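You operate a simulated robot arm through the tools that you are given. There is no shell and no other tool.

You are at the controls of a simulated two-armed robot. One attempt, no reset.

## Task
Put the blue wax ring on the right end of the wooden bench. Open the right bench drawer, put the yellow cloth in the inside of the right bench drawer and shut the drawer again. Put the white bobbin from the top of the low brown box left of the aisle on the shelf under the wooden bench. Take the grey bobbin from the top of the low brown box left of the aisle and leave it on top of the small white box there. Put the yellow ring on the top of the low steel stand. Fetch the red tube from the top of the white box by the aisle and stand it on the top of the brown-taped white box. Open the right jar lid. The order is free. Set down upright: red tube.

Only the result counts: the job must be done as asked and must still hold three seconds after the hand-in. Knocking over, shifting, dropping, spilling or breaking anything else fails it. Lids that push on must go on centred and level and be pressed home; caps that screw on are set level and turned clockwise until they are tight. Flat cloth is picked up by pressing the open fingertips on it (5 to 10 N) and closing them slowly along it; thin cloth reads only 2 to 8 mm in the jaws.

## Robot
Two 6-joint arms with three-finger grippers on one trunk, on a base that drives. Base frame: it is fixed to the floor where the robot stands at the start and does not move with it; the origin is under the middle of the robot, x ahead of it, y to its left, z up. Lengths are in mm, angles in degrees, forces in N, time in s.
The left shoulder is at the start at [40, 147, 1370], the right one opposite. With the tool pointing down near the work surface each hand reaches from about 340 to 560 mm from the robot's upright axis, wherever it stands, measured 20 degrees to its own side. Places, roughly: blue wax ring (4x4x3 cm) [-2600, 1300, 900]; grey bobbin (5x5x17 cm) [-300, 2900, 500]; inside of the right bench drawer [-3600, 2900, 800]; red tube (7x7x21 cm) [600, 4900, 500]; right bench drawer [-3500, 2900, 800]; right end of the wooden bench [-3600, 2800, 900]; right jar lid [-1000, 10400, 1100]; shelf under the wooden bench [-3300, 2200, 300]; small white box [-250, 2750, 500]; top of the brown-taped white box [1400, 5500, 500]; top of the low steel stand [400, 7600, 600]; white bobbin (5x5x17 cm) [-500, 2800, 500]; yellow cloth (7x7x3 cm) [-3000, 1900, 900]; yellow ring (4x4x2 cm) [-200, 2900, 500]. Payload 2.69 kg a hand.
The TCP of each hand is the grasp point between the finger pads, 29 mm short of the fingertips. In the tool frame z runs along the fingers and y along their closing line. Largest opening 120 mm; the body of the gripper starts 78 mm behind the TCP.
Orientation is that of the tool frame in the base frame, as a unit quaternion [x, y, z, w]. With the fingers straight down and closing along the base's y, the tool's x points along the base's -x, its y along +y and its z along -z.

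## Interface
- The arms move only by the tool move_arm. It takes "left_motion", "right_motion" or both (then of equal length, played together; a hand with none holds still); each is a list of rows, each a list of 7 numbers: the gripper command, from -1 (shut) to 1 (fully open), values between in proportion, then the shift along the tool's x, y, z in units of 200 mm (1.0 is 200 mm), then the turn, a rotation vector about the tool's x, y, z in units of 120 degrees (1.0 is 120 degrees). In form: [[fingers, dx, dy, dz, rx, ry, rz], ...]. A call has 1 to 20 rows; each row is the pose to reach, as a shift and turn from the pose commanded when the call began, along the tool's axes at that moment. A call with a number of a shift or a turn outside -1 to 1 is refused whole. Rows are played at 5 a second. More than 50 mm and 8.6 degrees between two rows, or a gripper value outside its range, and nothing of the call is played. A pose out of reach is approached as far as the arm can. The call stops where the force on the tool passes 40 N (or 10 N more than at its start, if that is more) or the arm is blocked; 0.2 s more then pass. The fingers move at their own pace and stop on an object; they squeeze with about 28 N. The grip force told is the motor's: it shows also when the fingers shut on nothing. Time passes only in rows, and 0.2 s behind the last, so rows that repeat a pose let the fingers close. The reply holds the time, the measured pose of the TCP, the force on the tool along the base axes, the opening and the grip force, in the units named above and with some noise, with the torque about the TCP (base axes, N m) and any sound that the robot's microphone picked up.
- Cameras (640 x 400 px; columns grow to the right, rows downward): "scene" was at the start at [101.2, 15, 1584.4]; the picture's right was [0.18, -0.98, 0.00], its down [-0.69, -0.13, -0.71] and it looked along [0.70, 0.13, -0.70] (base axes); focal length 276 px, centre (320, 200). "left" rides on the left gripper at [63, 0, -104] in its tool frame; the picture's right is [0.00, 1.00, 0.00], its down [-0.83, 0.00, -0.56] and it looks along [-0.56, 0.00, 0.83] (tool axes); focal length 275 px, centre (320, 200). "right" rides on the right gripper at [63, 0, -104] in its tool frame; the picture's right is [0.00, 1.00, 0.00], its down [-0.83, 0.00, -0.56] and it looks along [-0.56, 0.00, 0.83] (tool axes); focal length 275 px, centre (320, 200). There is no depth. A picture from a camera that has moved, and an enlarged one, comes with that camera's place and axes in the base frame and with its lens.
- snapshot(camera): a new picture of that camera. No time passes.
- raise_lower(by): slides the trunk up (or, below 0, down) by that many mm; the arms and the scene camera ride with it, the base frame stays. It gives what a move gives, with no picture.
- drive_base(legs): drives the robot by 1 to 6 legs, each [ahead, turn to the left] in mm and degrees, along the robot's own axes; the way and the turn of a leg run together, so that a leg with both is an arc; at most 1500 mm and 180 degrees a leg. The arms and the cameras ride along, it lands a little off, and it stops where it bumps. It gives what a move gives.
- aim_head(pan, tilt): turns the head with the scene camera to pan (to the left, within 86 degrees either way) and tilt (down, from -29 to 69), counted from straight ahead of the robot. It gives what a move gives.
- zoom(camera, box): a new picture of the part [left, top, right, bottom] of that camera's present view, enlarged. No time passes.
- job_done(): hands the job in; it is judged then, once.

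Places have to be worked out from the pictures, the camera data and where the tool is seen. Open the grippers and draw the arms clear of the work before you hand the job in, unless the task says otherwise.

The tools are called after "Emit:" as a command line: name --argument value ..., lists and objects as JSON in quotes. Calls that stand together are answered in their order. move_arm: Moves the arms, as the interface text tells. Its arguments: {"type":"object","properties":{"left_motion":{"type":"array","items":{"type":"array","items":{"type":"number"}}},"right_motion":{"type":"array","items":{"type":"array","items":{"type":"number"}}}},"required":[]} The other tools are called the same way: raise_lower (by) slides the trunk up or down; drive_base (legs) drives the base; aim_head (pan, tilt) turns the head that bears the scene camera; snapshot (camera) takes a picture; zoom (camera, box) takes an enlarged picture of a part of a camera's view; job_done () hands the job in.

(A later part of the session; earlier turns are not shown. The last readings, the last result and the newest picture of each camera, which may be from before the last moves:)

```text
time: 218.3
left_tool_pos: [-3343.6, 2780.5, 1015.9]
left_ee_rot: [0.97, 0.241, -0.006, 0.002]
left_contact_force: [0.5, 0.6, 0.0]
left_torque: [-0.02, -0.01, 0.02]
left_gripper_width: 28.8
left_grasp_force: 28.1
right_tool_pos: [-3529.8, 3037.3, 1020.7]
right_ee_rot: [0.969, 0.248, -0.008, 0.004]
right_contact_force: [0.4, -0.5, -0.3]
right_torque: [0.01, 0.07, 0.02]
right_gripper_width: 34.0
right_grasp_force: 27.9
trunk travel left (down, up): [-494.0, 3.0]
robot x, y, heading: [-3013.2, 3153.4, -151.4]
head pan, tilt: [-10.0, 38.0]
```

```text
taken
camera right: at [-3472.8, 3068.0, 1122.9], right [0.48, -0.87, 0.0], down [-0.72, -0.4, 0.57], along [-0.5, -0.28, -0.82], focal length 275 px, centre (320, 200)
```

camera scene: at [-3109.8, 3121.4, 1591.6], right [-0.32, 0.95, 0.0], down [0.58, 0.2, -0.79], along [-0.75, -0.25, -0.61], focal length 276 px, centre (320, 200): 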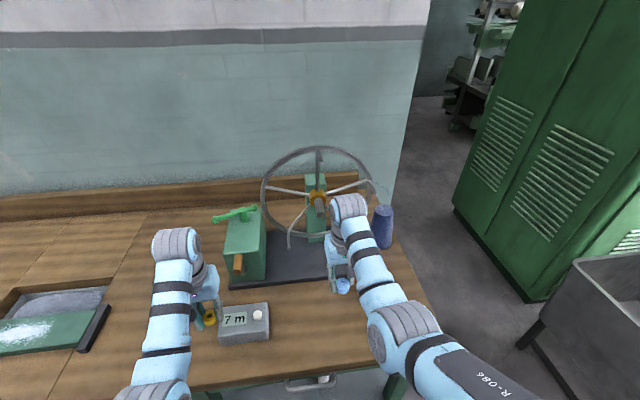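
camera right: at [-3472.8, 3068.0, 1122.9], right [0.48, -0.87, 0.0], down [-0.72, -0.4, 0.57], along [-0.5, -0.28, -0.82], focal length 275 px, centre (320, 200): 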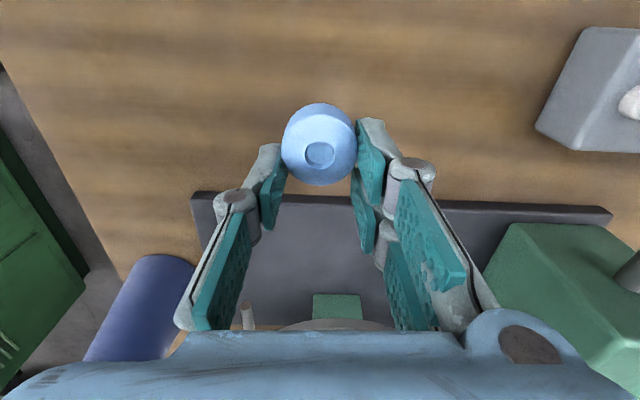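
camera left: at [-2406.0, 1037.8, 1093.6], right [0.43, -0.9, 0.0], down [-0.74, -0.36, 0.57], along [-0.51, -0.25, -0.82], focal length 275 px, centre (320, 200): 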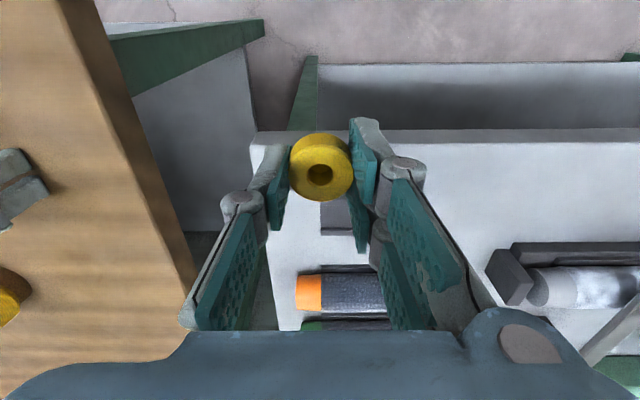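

Free bench lies beneath the ring. I lower the trunk 60 mm, then the arm by ≈45 mm, watching force.

Emit:
raise_lower --by -60

Emit:
move_arm --right_motion '[[-1, 0, 0, 0.08, 0, 0, 0], [-1, 0, 0, 0.16, 0, 0, 0], [-1, 0, 0, 0.22, 0, 0, 0], [-1, 0, 0, 0.22, 0, 0, 0]]'

Emit:
snapshot --camera "right"

```text
time: 219.2
left_tool_pos: [-3345.6, 2780.1, 958.6]
left_ee_rot: [0.97, 0.241, -0.007, 0.002]
left_contact_force: [3.8, 2.5, 15.1]
left_torque: [0.32, -0.15, 0.02]
left_gripper_width: 28.7
left_grasp_force: 28.5
right_tool_pos: [-3530.5, 3036.8, 959.2]
right_ee_rot: [0.968, 0.249, -0.007, 0.004]
right_contact_force: [-0.4, 0.5, 1.3]
right_torque: [-0.02, -0.02, -0.01]
right_gripper_width: 33.7
right_grasp_force: 28.6
trunk travel left (down, up): [-434.0, 63.0]
robot x, y, heading: [-3011.2, 3157.7, -151.4]
head pan, tilt: [-10.0, 38.0]
stopped: the force on the tool passed its limit at 50 N (the readings are from after the stop); the commanded pose is now the measured one
```

```text
time: 220.2
left_tool_pos: [-3345.3, 2780.9, 959.0]
left_ee_rot: [0.971, 0.241, -0.005, 0.002]
left_contact_force: [1.4, 1.4, 8.1]
left_torque: [0.25, -0.02, -0.04]
left_gripper_width: 28.7
left_grasp_force: 27.7
right_tool_pos: [-3529.4, 3036.6, 913.7]
right_ee_rot: [0.969, 0.248, -0.006, 0.004]
right_contact_force: [-0.7, -1.0, -0.1]
right_torque: [0.02, 0.01, 0.02]
right_gripper_width: 33.6
right_grasp_force: 28.2
trunk travel left (down, up): [-434.0, 63.0]
robot x, y, heading: [-3015.3, 3157.9, -151.3]
head pan, tilt: [-10.0, 38.0]
```

```text
taken
camera right: at [-3473.7, 3068.3, 1017.4], right [0.48, -0.87, 0.0], down [-0.72, -0.4, 0.57], along [-0.5, -0.28, -0.82], focal length 275 px, centre (320, 200)
```

right: 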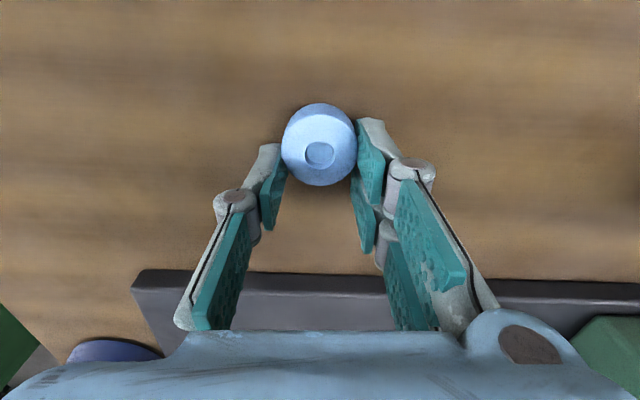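

The left hand touched something (the counter). I lift the left arm right away and look.

Emit:
snapshot --camera "left"

Emit:
move_arm --left_motion '[[-1, 0, 0, -0.1, 0, 0, 0], [-1, 0, 0, -0.25, 0, 0, 0], [-1, 0, 0, -0.25, 0, 0, 0]]'

Emit:
snapshot --camera "left"

Emit:
snapshot --camera "scene"

```text
taken
camera left: at [-3288.4, 2809.8, 1062.9], right [0.46, -0.89, 0.0], down [-0.73, -0.38, 0.57], along [-0.5, -0.26, -0.82], focal length 275 px, centre (320, 200)
```

left: 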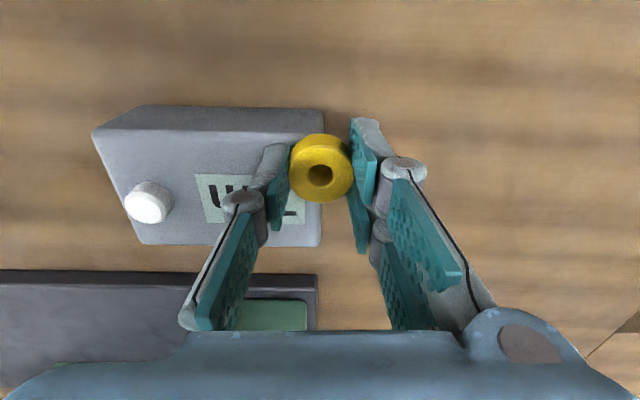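

```text
time: 221.0
left_tool_pos: [-3371.6, 2769.7, 987.8]
left_ee_rot: [0.97, 0.242, -0.006, 0.002]
left_contact_force: [0.6, -0.7, -0.4]
left_torque: [-0.02, 0.02, -0.02]
left_gripper_width: 28.8
left_grasp_force: 28.0
left hand out of reach, approached as far as the arm can: row 1, 2, 3
right_tool_pos: [-3531.7, 3037.7, 914.9]
right_ee_rot: [0.969, 0.249, -0.007, 0.003]
right_contact_force: [-0.4, -0.3, 0.2]
right_torque: [-0.03, 0.05, -0.01]
right_gripper_width: 34.1
right_grasp_force: 28.5
trunk travel left (down, up): [-434.0, 63.0]
robot x, y, heading: [-3014.7, 3157.5, -151.2]
head pan, tilt: [-10.0, 38.0]
```

```text
taken
camera left: at [-3315.3, 2799.4, 1091.0], right [0.46, -0.89, 0.0], down [-0.73, -0.38, 0.57], along [-0.5, -0.26, -0.82], focal length 275 px, centre (320, 200)
```

left: 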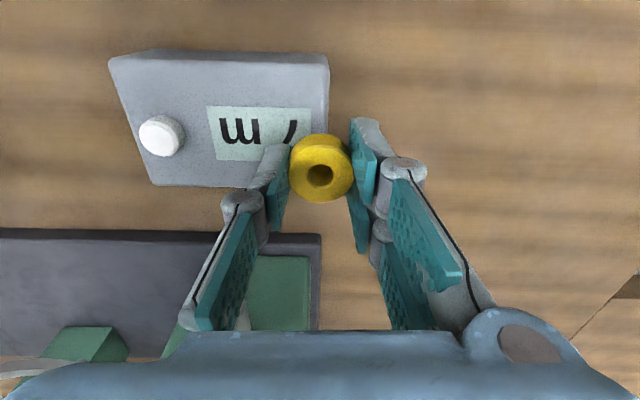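

```text
taken
camera scene: at [-3112.7, 3119.8, 1531.8], right [-0.32, 0.95, 0.0], down [0.58, 0.2, -0.79], along [-0.75, -0.25, -0.62], focal length 276 px, centre (320, 200)
```

scene: 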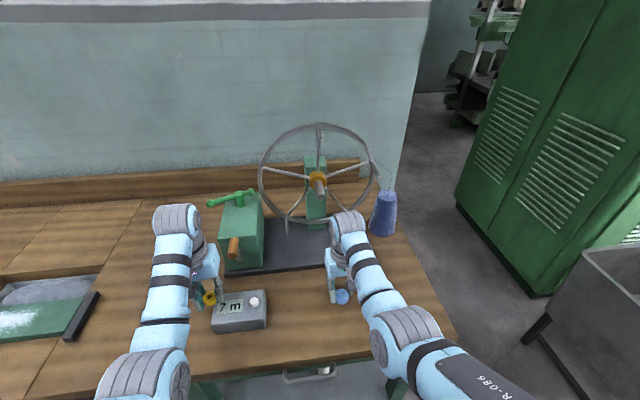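

Counter appears undisturbed; left hand is clear now. I lower the right hand the last 2–4 mm to set the blue ring down.

Emit:
move_arm --right_motion '[[-1, 0, 0, 0.01, 0, 0, 0], [-1, 0, 0, 0.015, 0, 0, 0], [-1, 0, 0, 0.015, 0, 0, 0]]'

```text
time: 221.8
left_tool_pos: [-3373.4, 2768.4, 986.8]
left_ee_rot: [0.971, 0.241, -0.006, 0.002]
left_contact_force: [0.2, -0.6, -1.2]
left_torque: [-0.02, 0.0, -0.03]
left_gripper_width: 28.6
left_grasp_force: 28.2
right_tool_pos: [-3531.1, 3034.7, 912.1]
right_ee_rot: [0.969, 0.247, -0.007, 0.004]
right_contact_force: [-0.9, -0.4, 2.1]
right_torque: [0.06, 0.01, 0.02]
right_gripper_width: 33.8
right_grasp_force: 28.2
trunk travel left (down, up): [-434.0, 63.0]
robot x, y, heading: [-3014.5, 3156.8, -151.5]
head pan, tilt: [-10.0, 38.0]
```

Contact just begins. I open a little while rising slightly (fingertips swing down when opening), then lift away.

Emit:
move_arm --right_motion '[[-0.3, 0, 0, -0.01, 0, 0, 0], [-0.2, 0, 0, -0.025, 0, 0, 0], [-0.1, 0, 0, -0.05, 0, 0, 0], [-0.1, 0, 0, -0.15, 0, 0, 0], [0.2, 0, 0, -0.3, 0, 0, 0], [0.2, 0, 0, -0.45, 0, 0, 0], [0.2, 0, 0, -0.45, 0, 0, 0]]'

Emit:
snapshot --camera "right"

```text
time: 223.4
left_tool_pos: [-3372.3, 2770.1, 985.5]
left_ee_rot: [0.97, 0.241, -0.005, 0.002]
left_contact_force: [0.1, 0.6, -0.2]
left_torque: [0.02, 0.0, 0.0]
left_gripper_width: 28.4
left_grasp_force: 28.6
right_tool_pos: [-3531.7, 3036.0, 1001.9]
right_ee_rot: [0.969, 0.248, -0.006, 0.003]
right_contact_force: [0.5, -0.1, 0.3]
right_torque: [0.01, 0.04, 0.0]
right_gripper_width: 72.2
right_grasp_force: 0.0
trunk travel left (down, up): [-434.0, 63.0]
robot x, y, heading: [-3014.8, 3159.4, -151.3]
head pan, tilt: [-10.0, 38.0]
```

```text
taken
camera right: at [-3474.6, 3067.4, 1105.0], right [0.49, -0.87, 0.0], down [-0.72, -0.4, 0.57], along [-0.49, -0.28, -0.82], focal length 275 px, centre (320, 200)
```

right: 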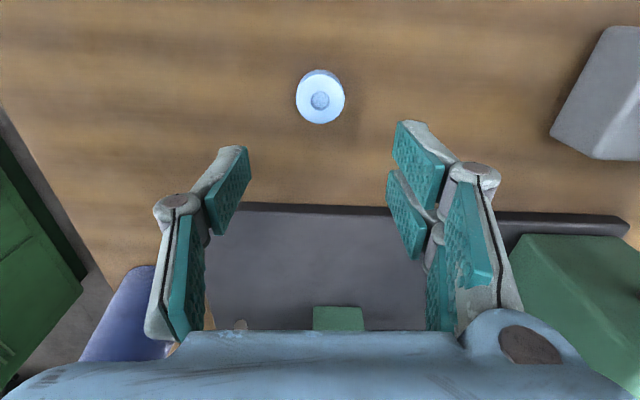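

Blue ring is down on the right end. Now the drawer: I back off, shift ≈180 mm to the left along the bench, and lower the trunk for the handle (z≈768).

Emit:
drive_base --legs '[[-420, 0], [0, 90], [180, 0], [0, -92]]'

Emit:
raise_lower --by -300

Emit:
aim_head --pan -10 --tilt 30

Emit:
snapshot --camera "scene"

Emit:
zoom --camera "scene" --box '[220, 70, 460, 220]'

```text
time: 234.7
left_tool_pos: [-2947.6, 2837.6, 986.3]
left_ee_rot: [0.978, 0.211, -0.006, 0.003]
left_contact_force: [0.2, 0.2, 0.5]
left_torque: [0.01, -0.01, -0.03]
left_gripper_width: 28.6
left_grasp_force: 27.9
right_tool_pos: [-3088.6, 3113.9, 1002.1]
right_ee_rot: [0.976, 0.217, -0.007, 0.004]
right_contact_force: [0.4, -0.4, 0.4]
right_torque: [0.0, 0.02, 0.01]
right_gripper_width: 72.0
right_grasp_force: 0.1
trunk travel left (down, up): [-434.0, 63.0]
robot x, y, heading: [-2564.6, 3201.0, -155.0]
head pan, tilt: [-10.0, 38.0]
```

```text
time: 237.7
left_tool_pos: [-2947.2, 2837.7, 686.4]
left_ee_rot: [0.978, 0.21, -0.006, 0.003]
left_contact_force: [0.3, 0.0, -0.2]
left_torque: [0.0, 0.03, 0.01]
left_gripper_width: 28.5
left_grasp_force: 28.1
right_tool_pos: [-3088.4, 3114.0, 701.1]
right_ee_rot: [0.976, 0.217, -0.006, 0.004]
right_contact_force: [0.1, 1.0, -0.1]
right_torque: [0.01, 0.0, 0.01]
right_gripper_width: 72.0
right_grasp_force: 0.0
trunk travel left (down, up): [-134.0, 363.0]
robot x, y, heading: [-2566.6, 3200.7, -154.9]
head pan, tilt: [-10.0, 38.0]
```

```text
time: 238.4
left_tool_pos: [-2948.8, 2839.0, 686.3]
left_ee_rot: [0.978, 0.211, -0.007, 0.002]
left_contact_force: [-0.7, 0.0, -0.4]
left_torque: [-0.01, 0.01, 0.0]
left_gripper_width: 28.7
left_grasp_force: 28.3
right_tool_pos: [-3089.4, 3113.8, 700.8]
right_ee_rot: [0.976, 0.218, -0.007, 0.003]
right_contact_force: [0.1, 0.6, 0.2]
right_torque: [0.05, -0.02, 0.01]
right_gripper_width: 72.3
right_grasp_force: 0.0
trunk travel left (down, up): [-134.0, 363.0]
robot x, y, heading: [-2565.5, 3200.8, -155.1]
head pan, tilt: [-10.0, 30.0]
```

```text
taken
camera scene: at [-2670.8, 3169.6, 1243.8], right [-0.26, 0.97, 0.0], down [0.48, 0.13, -0.87], along [-0.84, -0.22, -0.5], focal length 276 px, centre (320, 200)
```

scene: 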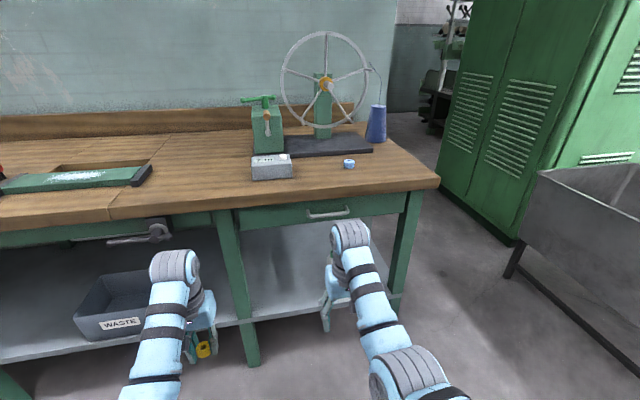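

```text
2.67 times, centred on (340, 145) of scene
camera zoom: at [-2670.8, 3169.6, 1243.8], right [-0.26, 0.97, 0.0], down [0.48, 0.13, -0.87], along [-0.84, -0.22, -0.5], focal length 736 px, centre (267, 347)
```

zoom: 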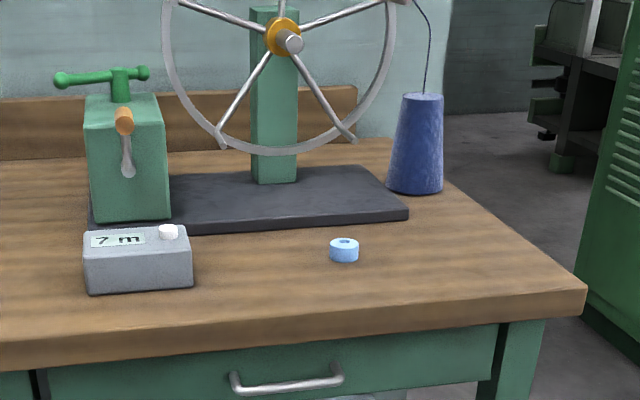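

Blue ring rests well on the bench. Handle triangulated at ≈(-3365,2999,785), ~24 mm proud of the edge. I square the heading and turn the right hand to point forward with the fingers closing vertically.

Emit:
drive_base --legs '[[0, 1.7]]'

Emit:
move_arm --right_motion '[[0, -0.028, -0.013, -0.03, -0.041, -0.041, 0.041], [0, -0.056, -0.026, -0.06, -0.082, -0.082, 0.082], [0, -0.084, -0.039, -0.09, -0.124, -0.124, 0.124], [0, -0.112, -0.052, -0.12, -0.165, -0.165, 0.165], [0, -0.14, -0.064, -0.15, -0.206, -0.206, 0.206], [0, -0.167, -0.077, -0.18, -0.247, -0.247, 0.247], [0, -0.195, -0.09, -0.21, -0.288, -0.288, 0.288], [0, -0.223, -0.103, -0.24, -0.33, -0.33, 0.33], [0, -0.251, -0.116, -0.27, -0.371, -0.371, 0.371], [0, -0.279, -0.129, -0.3, -0.412, -0.412, 0.412], [0, -0.307, -0.142, -0.33, -0.453, -0.453, 0.453], [0, -0.335, -0.155, -0.36, -0.494, -0.494, 0.494], [0, -0.363, -0.168, -0.39, -0.536, -0.536, 0.536], [0, -0.39, -0.18, -0.42, -0.577, -0.577, 0.577], [0, -0.39, -0.18, -0.42, -0.577, -0.577, 0.577]]'

Emit:
snapshot --camera "scene"

Emit:
snapshot --camera "right"

```text
time: 239.2
left_tool_pos: [-2937.1, 2827.0, 687.7]
left_ee_rot: [0.974, 0.225, -0.006, 0.003]
left_contact_force: [0.2, 0.1, 0.0]
left_torque: [0.05, -0.02, 0.03]
left_gripper_width: 28.7
left_grasp_force: 28.6
right_tool_pos: [-3086.5, 3097.3, 701.8]
right_ee_rot: [0.973, 0.231, -0.006, 0.004]
right_contact_force: [0.4, -0.5, -1.0]
right_torque: [0.0, 0.0, 0.01]
right_gripper_width: 72.0
right_grasp_force: 0.0
trunk travel left (down, up): [-134.0, 363.0]
robot x, y, heading: [-2566.7, 3202.1, -153.6]
head pan, tilt: [-10.0, 30.0]
```

```text
refused: row 3 steps farther than a row can; nothing moved
```

```text
taken
camera scene: at [-2670.0, 3166.7, 1243.9], right [-0.29, 0.96, 0.0], down [0.48, 0.14, -0.87], along [-0.83, -0.25, -0.5], focal length 276 px, centre (320, 200)
```

scene: 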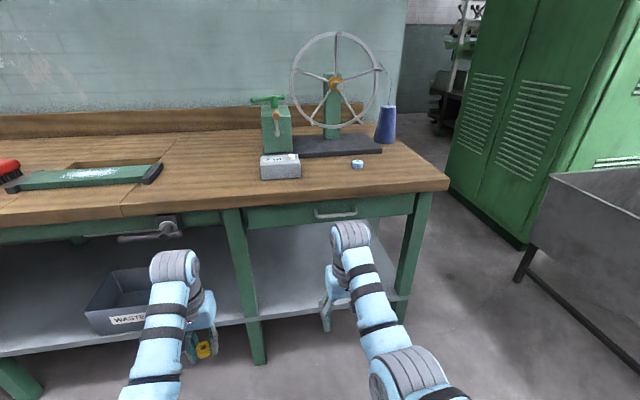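

```text
taken
camera right: at [-3028.9, 3128.0, 804.3], right [0.46, -0.89, 0.0], down [-0.73, -0.37, 0.57], along [-0.5, -0.26, -0.82], focal length 275 px, centre (320, 200)
```

right: 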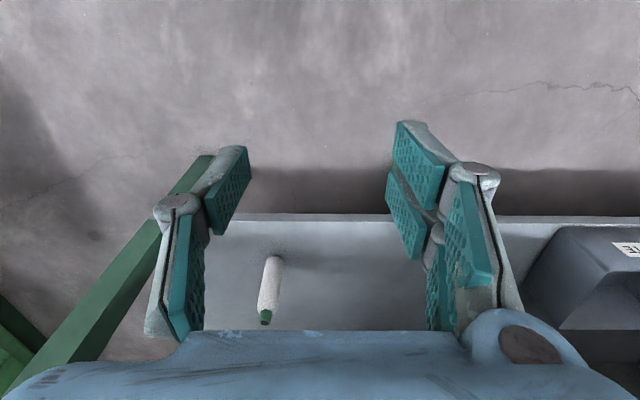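

The row step was marginally too large; I resend with 16 finer rows.

Emit:
move_arm --right_motion '[[0, -0.024, -0.011, -0.026, -0.036, -0.036, 0.036], [0, -0.049, -0.022, -0.052, -0.072, -0.072, 0.072], [0, -0.073, -0.034, -0.079, -0.108, -0.108, 0.108], [0, -0.098, -0.045, -0.105, -0.144, -0.144, 0.144], [0, -0.122, -0.056, -0.131, -0.18, -0.18, 0.18], [0, -0.146, -0.068, -0.158, -0.216, -0.216, 0.216], [0, -0.171, -0.079, -0.184, -0.252, -0.252, 0.252], [0, -0.195, -0.09, -0.21, -0.288, -0.288, 0.288], [0, -0.219, -0.101, -0.236, -0.324, -0.324, 0.324], [0, -0.244, -0.112, -0.262, -0.36, -0.36, 0.36], [0, -0.268, -0.124, -0.289, -0.396, -0.396, 0.396], [0, -0.293, -0.135, -0.315, -0.432, -0.432, 0.432], [0, -0.317, -0.146, -0.341, -0.468, -0.468, 0.468], [0, -0.341, -0.158, -0.368, -0.504, -0.504, 0.504], [0, -0.366, -0.169, -0.394, -0.54, -0.54, 0.54], [0, -0.39, -0.18, -0.42, -0.577, -0.577, 0.577], [0, -0.39, -0.18, -0.42, -0.577, -0.577, 0.577]]'

Emit:
snapshot --camera "scene"

Emit:
snapshot --camera "right"

```text
time: 242.9
left_tool_pos: [-2937.1, 2827.8, 686.6]
left_ee_rot: [0.974, 0.225, -0.005, 0.002]
left_contact_force: [-0.5, -0.5, 0.1]
left_torque: [-0.02, 0.02, -0.02]
left_gripper_width: 28.5
left_grasp_force: 27.7
right_tool_pos: [-3188.3, 3124.5, 790.9]
right_ee_rot: [0.607, -0.345, -0.409, 0.588]
right_contact_force: [-0.2, 1.2, 1.1]
right_torque: [-0.03, 0.02, 0.01]
right_gripper_width: 60.0
right_grasp_force: 0.0
trunk travel left (down, up): [-134.0, 363.0]
robot x, y, heading: [-2566.6, 3202.4, -153.1]
head pan, tilt: [-10.0, 30.0]
stopped in row 17 (right hand): the arm was blocked; the commanded pose is now the measured one
```

```text
taken
camera scene: at [-2669.8, 3166.6, 1243.8], right [-0.29, 0.96, 0.0], down [0.48, 0.14, -0.87], along [-0.83, -0.25, -0.5], focal length 276 px, centre (320, 200)
```

scene: 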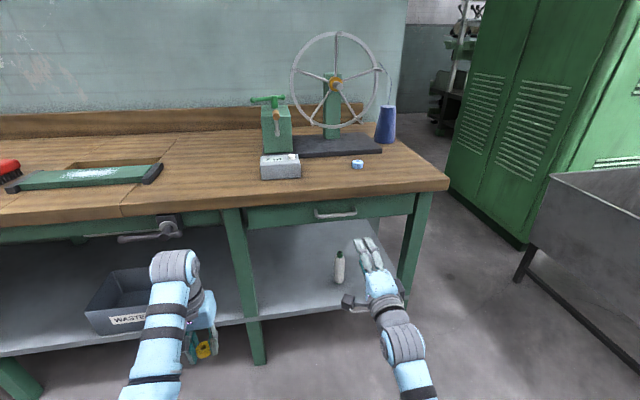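

```text
taken
camera right: at [-3067.4, 3112.5, 781.7], right [0.06, -0.07, 1.0], down [0.14, 0.99, 0.06], along [-0.99, 0.14, 0.07], focal length 275 px, centre (320, 200)
```

right: 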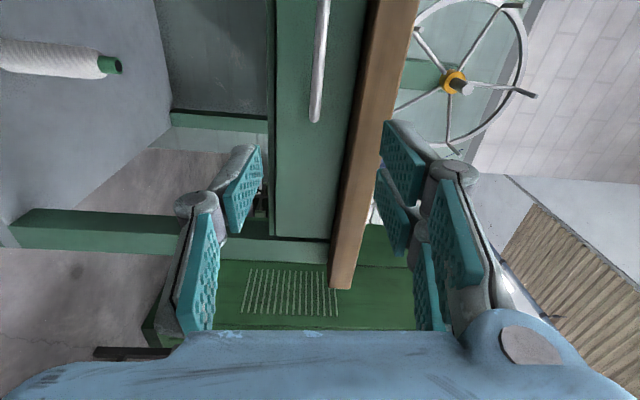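

The hand now points at the drawer, fingers closing vertically; the handle bar appears at z≈794, s 303–440. I turn the base 2.5° left to centre on the bar, raise 3 mm and drive up most of the way.

Emit:
drive_base --legs '[[0, 2.5], [130, 0]]'

Emit:
raise_lower --by 3

Emit:
snapshot --camera "right"

Emit:
snapshot --camera "scene"

```text
time: 244.6
left_tool_pos: [-3031.9, 2747.8, 686.3]
left_ee_rot: [0.969, 0.246, -0.004, 0.002]
left_contact_force: [0.5, 0.0, 0.3]
left_torque: [-0.01, 0.0, -0.05]
left_gripper_width: 28.7
left_grasp_force: 28.1
right_tool_pos: [-3296.1, 3034.6, 790.2]
right_ee_rot: [0.614, -0.332, -0.395, 0.598]
right_contact_force: [-0.8, -0.1, -0.8]
right_torque: [-0.03, 0.0, -0.02]
right_gripper_width: 60.0
right_grasp_force: 0.0
trunk travel left (down, up): [-134.0, 363.0]
robot x, y, heading: [-2678.1, 3140.5, -150.8]
head pan, tilt: [-10.0, 30.0]
```

```text
time: 245.2
left_tool_pos: [-3033.1, 2747.5, 688.8]
left_ee_rot: [0.969, 0.247, -0.004, 0.002]
left_contact_force: [-0.3, 0.4, -0.5]
left_torque: [0.01, -0.03, -0.03]
left_gripper_width: 28.6
left_grasp_force: 28.3
right_tool_pos: [-3296.1, 3034.3, 793.7]
right_ee_rot: [0.615, -0.332, -0.395, 0.596]
right_contact_force: [0.8, 1.4, -0.3]
right_torque: [-0.04, 0.02, 0.01]
right_gripper_width: 60.0
right_grasp_force: 0.1
trunk travel left (down, up): [-137.0, 360.0]
robot x, y, heading: [-2676.9, 3137.8, -150.7]
head pan, tilt: [-10.0, 30.0]
```

```text
taken
camera right: at [-3175.3, 3027.9, 784.7], right [0.07, -0.07, 1.0], down [0.1, 0.99, 0.06], along [-0.99, 0.1, 0.07], focal length 275 px, centre (320, 200)
```

right: 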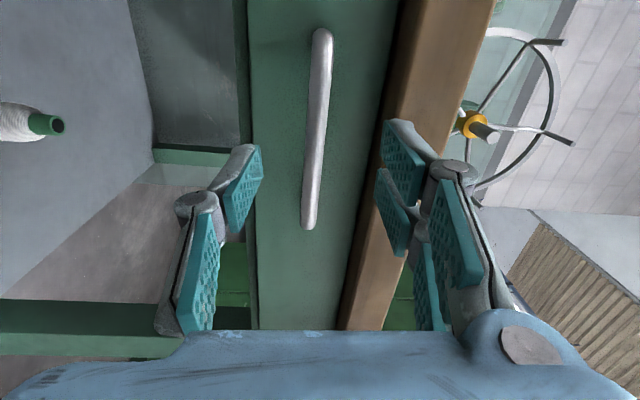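

```text
taken
camera scene: at [-2780.6, 3099.1, 1247.0], right [-0.33, 0.94, 0.0], down [0.47, 0.16, -0.87], along [-0.82, -0.29, -0.5], focal length 276 px, centre (320, 200)
```

scene: 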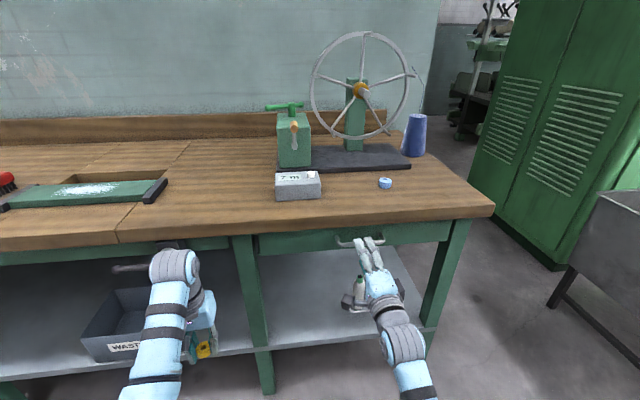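

The bar is centred between the open fingers, ≈50 mm ahead of the TCP at z≈791. I half-close the fingers, lower 2 mm and creep 28 mm ahead.

Emit:
move_arm --right_motion '[[-0.35, 0, -0.012, 0, 0, 0, 0], [-0.35, 0, -0.012, 0, 0, 0, 0], [-0.35, 0, -0.012, 0, 0, 0, 0]]'

Emit:
drive_base --legs '[[28, 0]]'

Emit:
snapshot --camera "right"

```text
time: 245.9
left_tool_pos: [-3033.4, 2747.9, 689.6]
left_ee_rot: [0.969, 0.246, -0.006, 0.002]
left_contact_force: [-0.5, 0.2, 0.4]
left_torque: [0.03, 0.02, -0.01]
left_gripper_width: 28.7
left_grasp_force: 28.6
right_tool_pos: [-3295.7, 3034.1, 791.2]
right_ee_rot: [0.614, -0.332, -0.394, 0.598]
right_contact_force: [0.2, 0.0, -0.9]
right_torque: [0.01, 0.04, 0.02]
right_gripper_width: 39.2
right_grasp_force: 0.1
trunk travel left (down, up): [-137.0, 360.0]
robot x, y, heading: [-2680.6, 3143.7, -150.9]
head pan, tilt: [-10.0, 30.0]
```

```text
time: 246.8
left_tool_pos: [-3056.3, 2735.4, 689.2]
left_ee_rot: [0.969, 0.247, -0.005, 0.002]
left_contact_force: [-0.5, -0.9, 0.2]
left_torque: [0.0, -0.04, -0.04]
left_gripper_width: 28.8
left_grasp_force: 28.2
right_tool_pos: [-3321.7, 3021.5, 792.1]
right_ee_rot: [0.613, -0.332, -0.395, 0.598]
right_contact_force: [-0.4, 0.6, 0.2]
right_torque: [0.0, 0.05, -0.02]
right_gripper_width: 39.1
right_grasp_force: 0.1
trunk travel left (down, up): [-137.0, 360.0]
robot x, y, heading: [-2703.2, 3125.6, -150.9]
head pan, tilt: [-10.0, 30.0]
```

```text
taken
camera right: at [-3199.3, 3014.7, 782.6], right [0.07, -0.07, 1.0], down [0.1, 0.99, 0.06], along [-0.99, 0.1, 0.07], focal length 275 px, centre (320, 200)
```

right: 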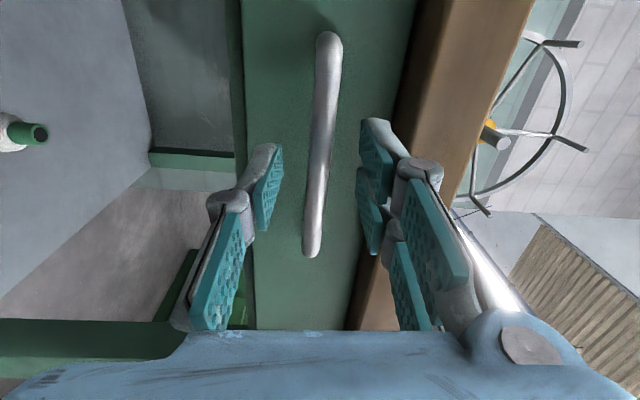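

TCP is ≈27 mm in front of the bar, tips just past it. I extend 8 mm more and close on the bar.

Emit:
move_arm --right_motion '[[-0.35, 0, 0, 0.04, 0, 0, 0], [-0.7, 0, 0, 0.04, 0, 0, 0], [-1, 0, 0, 0.04, 0, 0, 0], [-1, 0, 0, 0.04, 0, 0, 0], [-1, 0, 0, 0.04, 0, 0, 0]]'

Emit:
snapshot --camera "right"

```text
time: 248.0
left_tool_pos: [-3056.0, 2734.2, 689.6]
left_ee_rot: [0.969, 0.246, -0.005, 0.001]
left_contact_force: [0.2, -0.5, 0.3]
left_torque: [0.02, 0.0, 0.0]
left_gripper_width: 28.7
left_grasp_force: 28.4
right_tool_pos: [-3327.5, 3018.7, 792.7]
right_ee_rot: [0.613, -0.332, -0.395, 0.598]
right_contact_force: [-0.9, -0.8, 7.0]
right_torque: [-1.32, -0.52, 0.19]
right_gripper_width: 13.9
right_grasp_force: 39.6
trunk travel left (down, up): [-137.0, 360.0]
robot x, y, heading: [-2704.3, 3129.3, -150.8]
head pan, tilt: [-10.0, 30.0]
```

```text
taken
camera right: at [-3206.5, 3011.3, 782.9], right [0.07, -0.07, 1.0], down [0.1, 0.99, 0.06], along [-0.99, 0.1, 0.07], focal length 275 px, centre (320, 200)
```

right: 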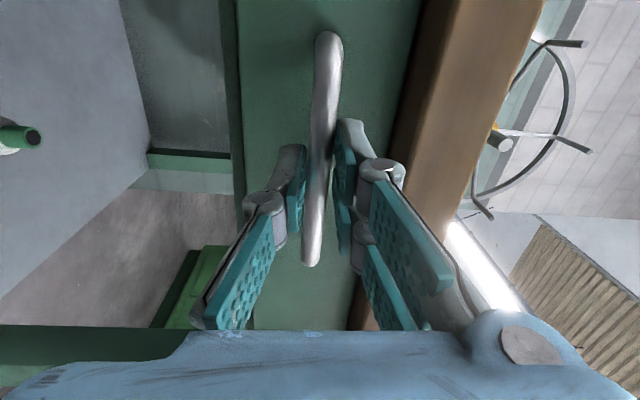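

The bar is gripped (13.9 mm, 40 N). I pull by backing the base 100 mm and check that the drawer follows.

Emit:
drive_base --legs '[[-100, 0]]'

Emit:
snapshot --camera "right"

Emit:
snapshot --camera "scene"

```text
time: 249.1
left_tool_pos: [-2969.1, 2779.6, 689.5]
left_ee_rot: [0.969, 0.246, -0.006, -0.001]
left_contact_force: [0.1, 1.0, -0.1]
left_torque: [0.0, -0.01, 0.0]
left_gripper_width: 28.3
left_grasp_force: 27.8
right_tool_pos: [-3238.5, 3062.3, 792.8]
right_ee_rot: [0.616, -0.33, -0.396, 0.596]
right_contact_force: [14.3, -32.4, 1.1]
right_torque: [-1.12, -0.59, 0.72]
right_gripper_width: 13.9
right_grasp_force: 40.3
trunk travel left (down, up): [-137.0, 360.0]
robot x, y, heading: [-2616.7, 3172.6, -150.6]
head pan, tilt: [-10.0, 30.0]
```

```text
taken
camera right: at [-3118.0, 3055.7, 782.9], right [0.07, -0.07, 0.99], down [0.1, 0.99, 0.07], along [-0.99, 0.1, 0.08], focal length 275 px, centre (320, 200)
```

right: 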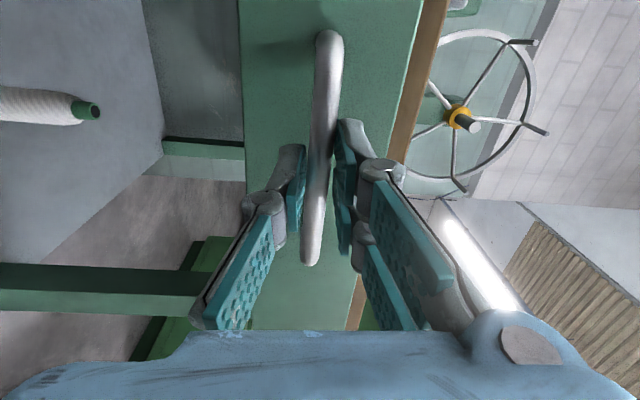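

```text
taken
camera scene: at [-2714.6, 3127.7, 1247.1], right [-0.33, 0.94, 0.01], down [0.47, 0.17, -0.87], along [-0.82, -0.29, -0.5], focal length 276 px, centre (320, 200)
```

scene: 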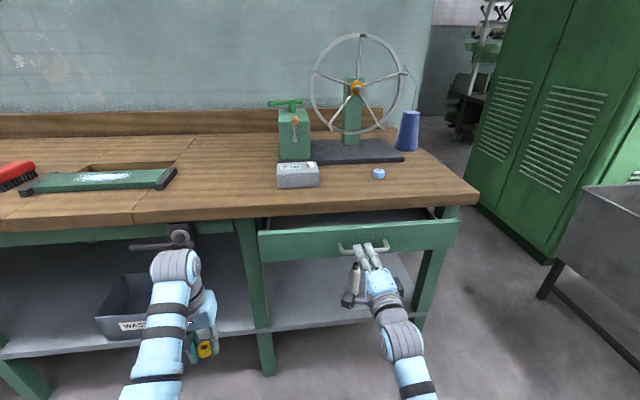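

The drawer slides open but with ~35 N side force from the slight heading offset. I back another 160 mm with a small left turn to cancel the drift.

Emit:
drive_base --legs '[[-80, 0.8], [-80, 0.7]]'

Emit:
snapshot --camera "right"

Emit:
snapshot --camera "scene"

```text
time: 250.8
left_tool_pos: [-2821.4, 2854.7, 690.3]
left_ee_rot: [0.966, 0.259, -0.006, 0.004]
left_contact_force: [0.6, 0.2, 0.3]
left_torque: [0.02, 0.05, -0.01]
left_gripper_width: 28.5
left_grasp_force: 28.1
right_tool_pos: [-3099.6, 3132.1, 791.6]
right_ee_rot: [0.617, -0.324, -0.386, 0.605]
right_contact_force: [-6.8, 11.5, 9.4]
right_torque: [-1.35, -0.45, -0.41]
right_gripper_width: 13.5
right_grasp_force: 40.2
trunk travel left (down, up): [-137.0, 360.0]
robot x, y, heading: [-2474.4, 3257.2, -149.4]
head pan, tilt: [-10.0, 30.0]
```

```text
taken
camera right: at [-2977.8, 3128.5, 783.0], right [0.07, -0.06, 1.0], down [0.07, 1.0, 0.06], along [-0.99, 0.07, 0.07], focal length 275 px, centre (320, 200)
```

right: 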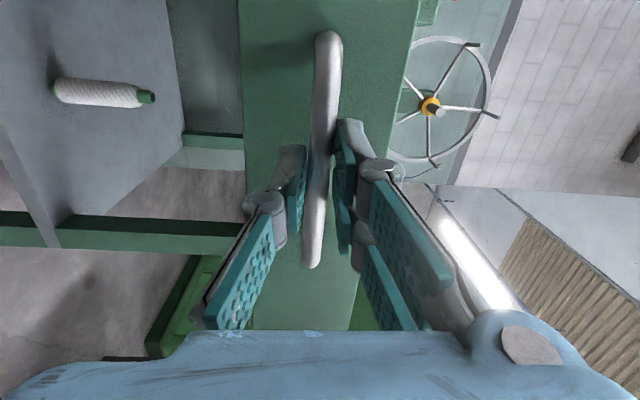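

```text
taken
camera scene: at [-2577.5, 3214.7, 1247.2], right [-0.36, 0.93, 0.0], down [0.47, 0.18, -0.87], along [-0.81, -0.31, -0.5], focal length 276 px, centre (320, 200)
```

scene: 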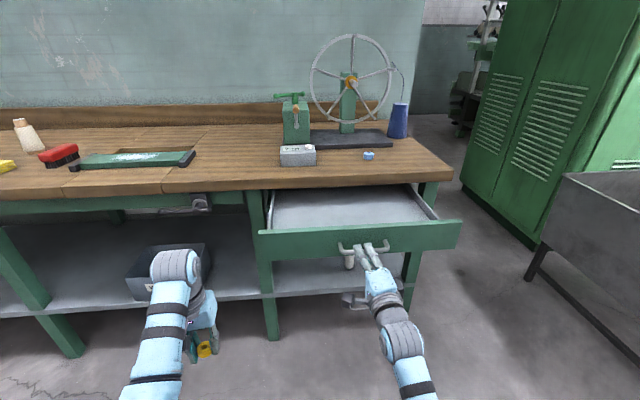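

Drawer is open by ≈255 mm. I release the handle and back away.

Emit:
move_arm --right_motion '[[-0.6, 0, 0, 0, 0, 0, 0], [-0.35, 0, 0, 0, 0, 0, 0], [-0.35, 0, 0, 0, 0, 0, 0]]'

Emit:
drive_base --legs '[[-150, 0]]'

Emit:
snapshot --camera "scene"

```text
time: 251.6
left_tool_pos: [-2821.7, 2853.6, 689.0]
left_ee_rot: [0.966, 0.259, -0.006, 0.003]
left_contact_force: [-0.4, 0.6, 0.6]
left_torque: [0.01, 0.03, 0.01]
left_gripper_width: 28.5
left_grasp_force: 28.2
right_tool_pos: [-3100.7, 3129.3, 791.6]
right_ee_rot: [0.619, -0.324, -0.386, 0.603]
right_contact_force: [0.7, -0.2, 0.1]
right_torque: [0.01, -0.01, 0.01]
right_gripper_width: 38.5
right_grasp_force: 0.2
trunk travel left (down, up): [-137.0, 360.0]
robot x, y, heading: [-2476.7, 3255.9, -149.2]
head pan, tilt: [-10.0, 30.0]
```

```text
time: 253.0
left_tool_pos: [-2690.5, 2930.5, 689.7]
left_ee_rot: [0.966, 0.259, -0.006, 0.003]
left_contact_force: [-0.7, -0.2, -0.4]
left_torque: [-0.05, 0.03, -0.02]
left_gripper_width: 28.6
left_grasp_force: 28.1
right_tool_pos: [-2970.2, 3206.9, 792.2]
right_ee_rot: [0.618, -0.323, -0.386, 0.604]
right_contact_force: [0.3, 0.7, 0.8]
right_torque: [0.0, -0.01, 0.0]
right_gripper_width: 39.2
right_grasp_force: 0.1
trunk travel left (down, up): [-137.0, 360.0]
robot x, y, heading: [-2348.8, 3332.5, -148.8]
head pan, tilt: [-10.0, 30.0]
```

```text
taken
camera scene: at [-2448.8, 3289.1, 1247.0], right [-0.36, 0.93, 0.0], down [0.47, 0.18, -0.87], along [-0.81, -0.31, -0.5], focal length 276 px, centre (320, 200)
```

scene: 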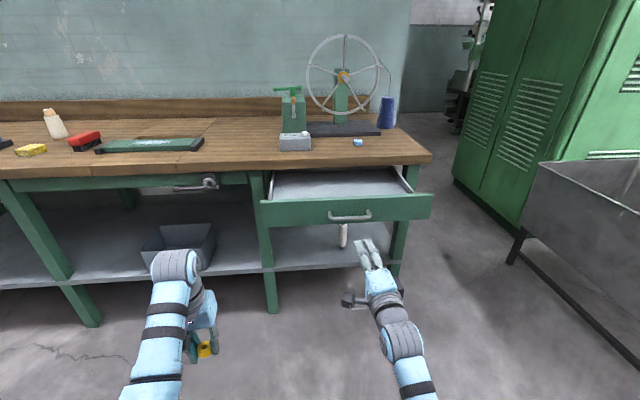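

I return the right hand to vertical, raise the trunk, and drive along to the yellow cloth (s≈1535 mm).

Emit:
move_arm --right_motion '[[0.3, 0.016, 0, -0.026, 0.036, 0.036, -0.036], [0.3, 0.031, 0, -0.052, 0.072, 0.072, -0.072], [0.3, 0.047, 0, -0.079, 0.108, 0.108, -0.108], [0.3, 0.062, 0, -0.105, 0.144, 0.144, -0.144], [0.3, 0.078, 0, -0.131, 0.18, 0.18, -0.18], [0.3, 0.094, 0, -0.158, 0.216, 0.216, -0.216], [0.3, 0.109, 0, -0.184, 0.252, 0.252, -0.252], [0.3, 0.125, 0, -0.21, 0.288, 0.288, -0.288], [0.3, 0.141, 0, -0.236, 0.324, 0.324, -0.324], [0.3, 0.156, 0, -0.262, 0.36, 0.36, -0.36], [0.3, 0.172, 0, -0.289, 0.396, 0.396, -0.396], [0.3, 0.188, 0, -0.315, 0.432, 0.432, -0.432], [0.3, 0.203, 0, -0.341, 0.468, 0.468, -0.468], [0.3, 0.219, 0, -0.368, 0.504, 0.504, -0.504], [0.3, 0.234, 0, -0.394, 0.54, 0.54, -0.54], [0.3, 0.25, 0, -0.42, 0.577, 0.577, -0.577], [0.3, 0.25, 0, -0.42, 0.577, 0.577, -0.577]]'

Emit:
raise_lower --by 330

Emit:
drive_base --legs '[[0, 72.1], [1204, 0], [0, -76.6]]'

Emit:
aim_head --pan 0 --tilt 38

Emit:
snapshot --camera "scene"

Emit:
zoom --camera "scene" --box '[240, 110, 480, 260]'

```text
time: 256.6
left_tool_pos: [-2691.2, 2932.0, 688.7]
left_ee_rot: [0.966, 0.26, -0.006, 0.003]
left_contact_force: [0.6, 0.0, -0.8]
left_torque: [0.02, 0.03, -0.01]
left_gripper_width: 28.2
left_grasp_force: 27.6
right_tool_pos: [-2897.3, 3186.3, 776.7]
right_ee_rot: [0.965, 0.258, -0.023, -0.04]
right_contact_force: [-0.6, -0.5, -0.1]
right_torque: [0.01, 0.01, 0.03]
right_gripper_width: 78.1
right_grasp_force: 0.0
right hand out of reach, approached as far as the arm can: row 13, 14, 15, 16, 17
trunk travel left (down, up): [-137.0, 360.0]
robot x, y, heading: [-2346.5, 3326.9, -149.1]
head pan, tilt: [-10.0, 30.0]
```

```text
time: 259.9
left_tool_pos: [-2692.6, 2929.8, 1019.2]
left_ee_rot: [0.965, 0.26, -0.006, 0.003]
left_contact_force: [0.2, 0.6, -0.3]
left_torque: [0.02, 0.03, -0.01]
left_gripper_width: 28.7
left_grasp_force: 28.0
right_tool_pos: [-2897.9, 3186.9, 1107.1]
right_ee_rot: [0.966, 0.256, -0.024, -0.039]
right_contact_force: [0.5, -0.1, -0.2]
right_torque: [0.0, 0.01, 0.01]
right_gripper_width: 77.9
right_grasp_force: 0.0
trunk travel left (down, up): [-467.0, 30.0]
robot x, y, heading: [-2344.6, 3335.9, -149.0]
head pan, tilt: [-10.0, 30.0]
```

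```text
time: 272.5
left_tool_pos: [-2394.3, 1774.4, 1020.2]
left_ee_rot: [0.972, 0.236, -0.006, 0.003]
left_contact_force: [0.1, -0.1, -0.6]
left_torque: [0.0, 0.01, 0.0]
left_gripper_width: 28.5
left_grasp_force: 28.1
right_tool_pos: [-2587.5, 2041.1, 1105.9]
right_ee_rot: [0.972, 0.232, -0.022, -0.039]
right_contact_force: [-0.2, -0.8, 0.1]
right_torque: [0.02, -0.01, 0.02]
right_gripper_width: 77.9
right_grasp_force: 0.0
trunk travel left (down, up): [-467.0, 30.0]
robot x, y, heading: [-2030.3, 2164.0, -151.8]
head pan, tilt: [-10.0, 30.0]
```

```text
time: 273.2
left_tool_pos: [-2393.4, 1774.8, 1019.5]
left_ee_rot: [0.972, 0.235, -0.006, 0.002]
left_contact_force: [0.5, 0.2, 0.0]
left_torque: [-0.01, 0.02, -0.04]
left_gripper_width: 28.6
left_grasp_force: 27.2
right_tool_pos: [-2588.8, 2041.8, 1106.4]
right_ee_rot: [0.972, 0.232, -0.023, -0.039]
right_contact_force: [-0.2, 1.1, 0.3]
right_torque: [-0.01, -0.01, 0.03]
right_gripper_width: 78.1
right_grasp_force: 0.0
trunk travel left (down, up): [-467.0, 30.0]
robot x, y, heading: [-2033.1, 2164.7, -151.5]
head pan, tilt: [0.0, 38.0]
```

```text
taken
camera scene: at [-2125.2, 2108.7, 1565.0], right [-0.47, 0.88, 0.0], down [0.54, 0.29, -0.79], along [-0.69, -0.37, -0.62], focal length 276 px, centre (320, 200)
```

scene: 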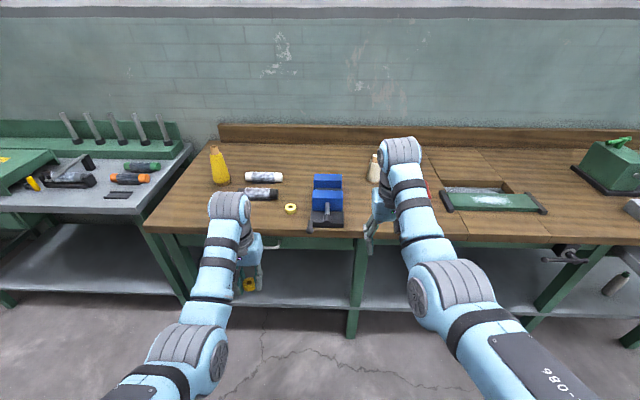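

```text
2.67 times, centred on (360, 185) of scene
camera zoom: at [-2125.2, 2108.7, 1565.0], right [-0.47, 0.88, 0.0], down [0.54, 0.29, -0.79], along [-0.69, -0.37, -0.62], focal length 736 px, centre (213, 240)
```

zoom: 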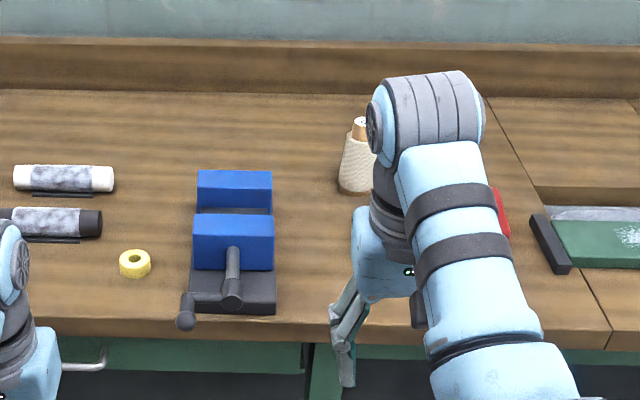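

The arm hides the cloth. I level the right hand and lower it a bit, then use its camera and a panned view.

Emit:
move_arm --right_motion '[[0.3, 0.04, -0.015, 0.16, -0.014, 0.004, 0], [0.3, 0.09, -0.03, 0.32, -0.028, 0.008, 0], [0.3, 0.13, -0.045, 0.48, -0.0413, 0.0128, 0], [0.3, 0.13, -0.045, 0.48, -0.0413, 0.0128, 0]]'

Emit:
snapshot --camera "right"

Emit:
snapshot --camera "scene"

```text
time: 274.2
left_tool_pos: [-2393.9, 1775.3, 1019.1]
left_ee_rot: [0.972, 0.236, -0.006, 0.002]
left_contact_force: [0.2, -0.8, -0.9]
left_torque: [0.03, -0.03, 0.01]
left_gripper_width: 28.9
left_grasp_force: 27.9
right_tool_pos: [-2573.3, 2066.3, 1012.4]
right_ee_rot: [0.972, 0.234, 0.001, 0.0]
right_contact_force: [-0.3, -0.8, -0.1]
right_torque: [0.02, -0.04, 0.01]
right_gripper_width: 78.0
right_grasp_force: 0.1
trunk travel left (down, up): [-467.0, 30.0]
robot x, y, heading: [-2033.8, 2159.7, -151.8]
head pan, tilt: [0.0, 38.0]
```

```text
taken
camera right: at [-2517.9, 2095.4, 1116.4], right [0.46, -0.89, 0.0], down [-0.74, -0.38, 0.56], along [-0.49, -0.25, -0.83], focal length 275 px, centre (320, 200)
```

right: 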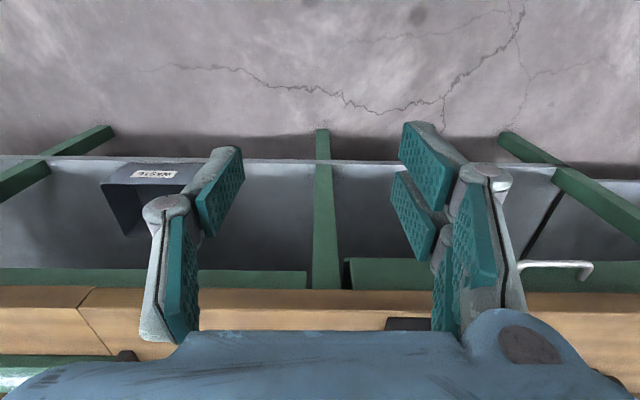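

```text
taken
camera scene: at [-2125.1, 2108.6, 1565.0], right [-0.47, 0.88, 0.0], down [0.54, 0.29, -0.79], along [-0.69, -0.37, -0.62], focal length 276 px, centre (320, 200)
```

scene: 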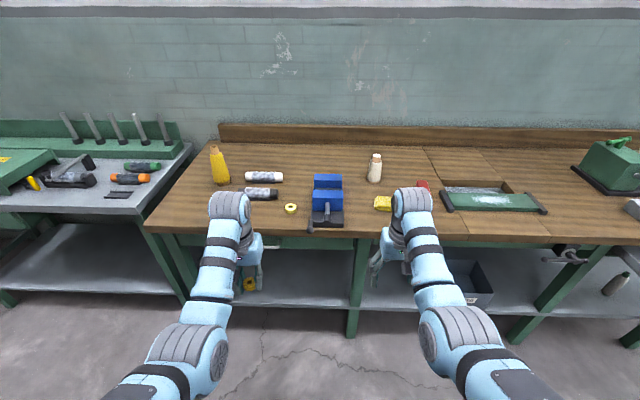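

Cloth ≈(-2998,1922), about 250 mm right and 962 mm ahead; the blue clamp lies between the hands' tracks. I turn 4.5° right and drive 445 mm ahead, hands kept high.

Emit:
drive_base --legs '[[0, -4.5], [445, 0]]'

Emit:
snapshot --camera "right"

Emit:
snapshot --camera "scene"

```text
time: 277.4
left_tool_pos: [-2827.1, 1632.9, 1020.0]
left_ee_rot: [0.981, 0.194, -0.007, 0.002]
left_contact_force: [0.0, 0.2, -0.3]
left_torque: [-0.02, 0.03, 0.02]
left_gripper_width: 28.6
left_grasp_force: 28.1
right_tool_pos: [-2981.1, 1939.5, 1013.7]
right_ee_rot: [0.982, 0.191, 0.0, 0.0]
right_contact_force: [0.3, -0.6, -0.2]
right_torque: [0.0, 0.03, -0.03]
right_gripper_width: 78.1
right_grasp_force: 0.1
trunk travel left (down, up): [-467.0, 30.0]
robot x, y, heading: [-2430.2, 1981.4, -156.9]
head pan, tilt: [0.0, 38.0]
```

```text
taken
camera right: at [-2922.7, 1962.9, 1117.6], right [0.38, -0.93, 0.0], down [-0.77, -0.32, 0.56], along [-0.52, -0.21, -0.83], focal length 275 px, centre (320, 200)
```

right: 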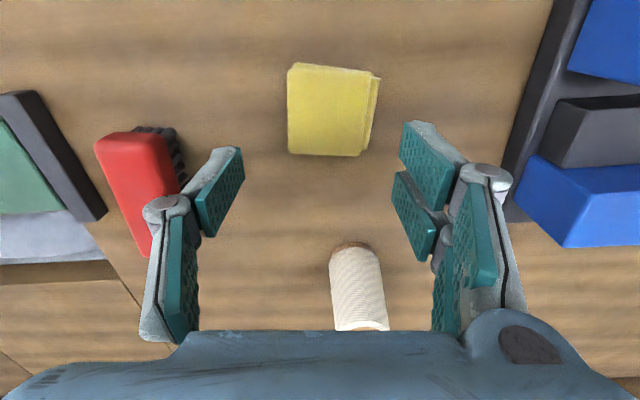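

```text
taken
camera scene: at [-2529.4, 1942.7, 1565.2], right [-0.4, 0.92, 0.0], down [0.56, 0.24, -0.79], along [-0.72, -0.31, -0.61], focal length 276 px, centre (320, 200)
```

scene: 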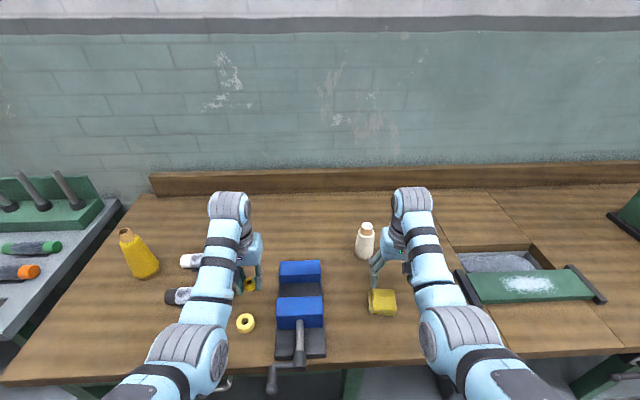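

The folded yellow cloth lies almost exactly beneath the right hand (≈67 mm wide). I open to ≈105 mm and descend around it to TCP z≈911.

Emit:
move_arm --right_motion '[[0.75, -0.02, 0.035, 0.1, 0, 0, 0], [0.75, -0.02, 0.035, 0.25, 0, 0, 0], [0.75, -0.02, 0.035, 0.4, 0, 0, 0], [0.75, -0.02, 0.035, 0.51, 0, 0, 0], [0.75, -0.02, 0.035, 0.51, 0, 0, 0]]'

Emit:
snapshot --camera "right"

```text
time: 278.6
left_tool_pos: [-2827.6, 1631.4, 1019.4]
left_ee_rot: [0.981, 0.194, -0.006, 0.003]
left_contact_force: [-0.5, -0.6, -0.9]
left_torque: [-0.02, 0.01, 0.0]
left_gripper_width: 28.6
left_grasp_force: 27.7
right_tool_pos: [-2984.9, 1931.7, 910.9]
right_ee_rot: [0.982, 0.191, 0.0, 0.0]
right_contact_force: [0.0, 0.0, 0.2]
right_torque: [-0.03, 0.02, 0.01]
right_gripper_width: 104.6
right_grasp_force: 0.0
trunk travel left (down, up): [-467.0, 30.0]
robot x, y, heading: [-2434.8, 1987.4, -156.9]
head pan, tilt: [0.0, 38.0]
```

```text
taken
camera right: at [-2926.3, 1953.9, 1015.4], right [0.38, -0.93, 0.0], down [-0.77, -0.32, 0.56], along [-0.51, -0.21, -0.83], focal length 275 px, centre (320, 200)
```

right: 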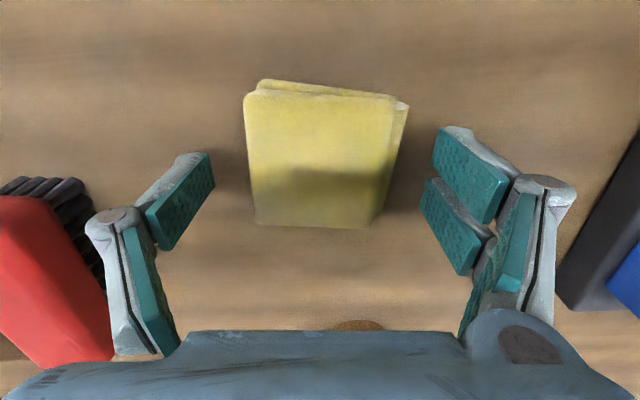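

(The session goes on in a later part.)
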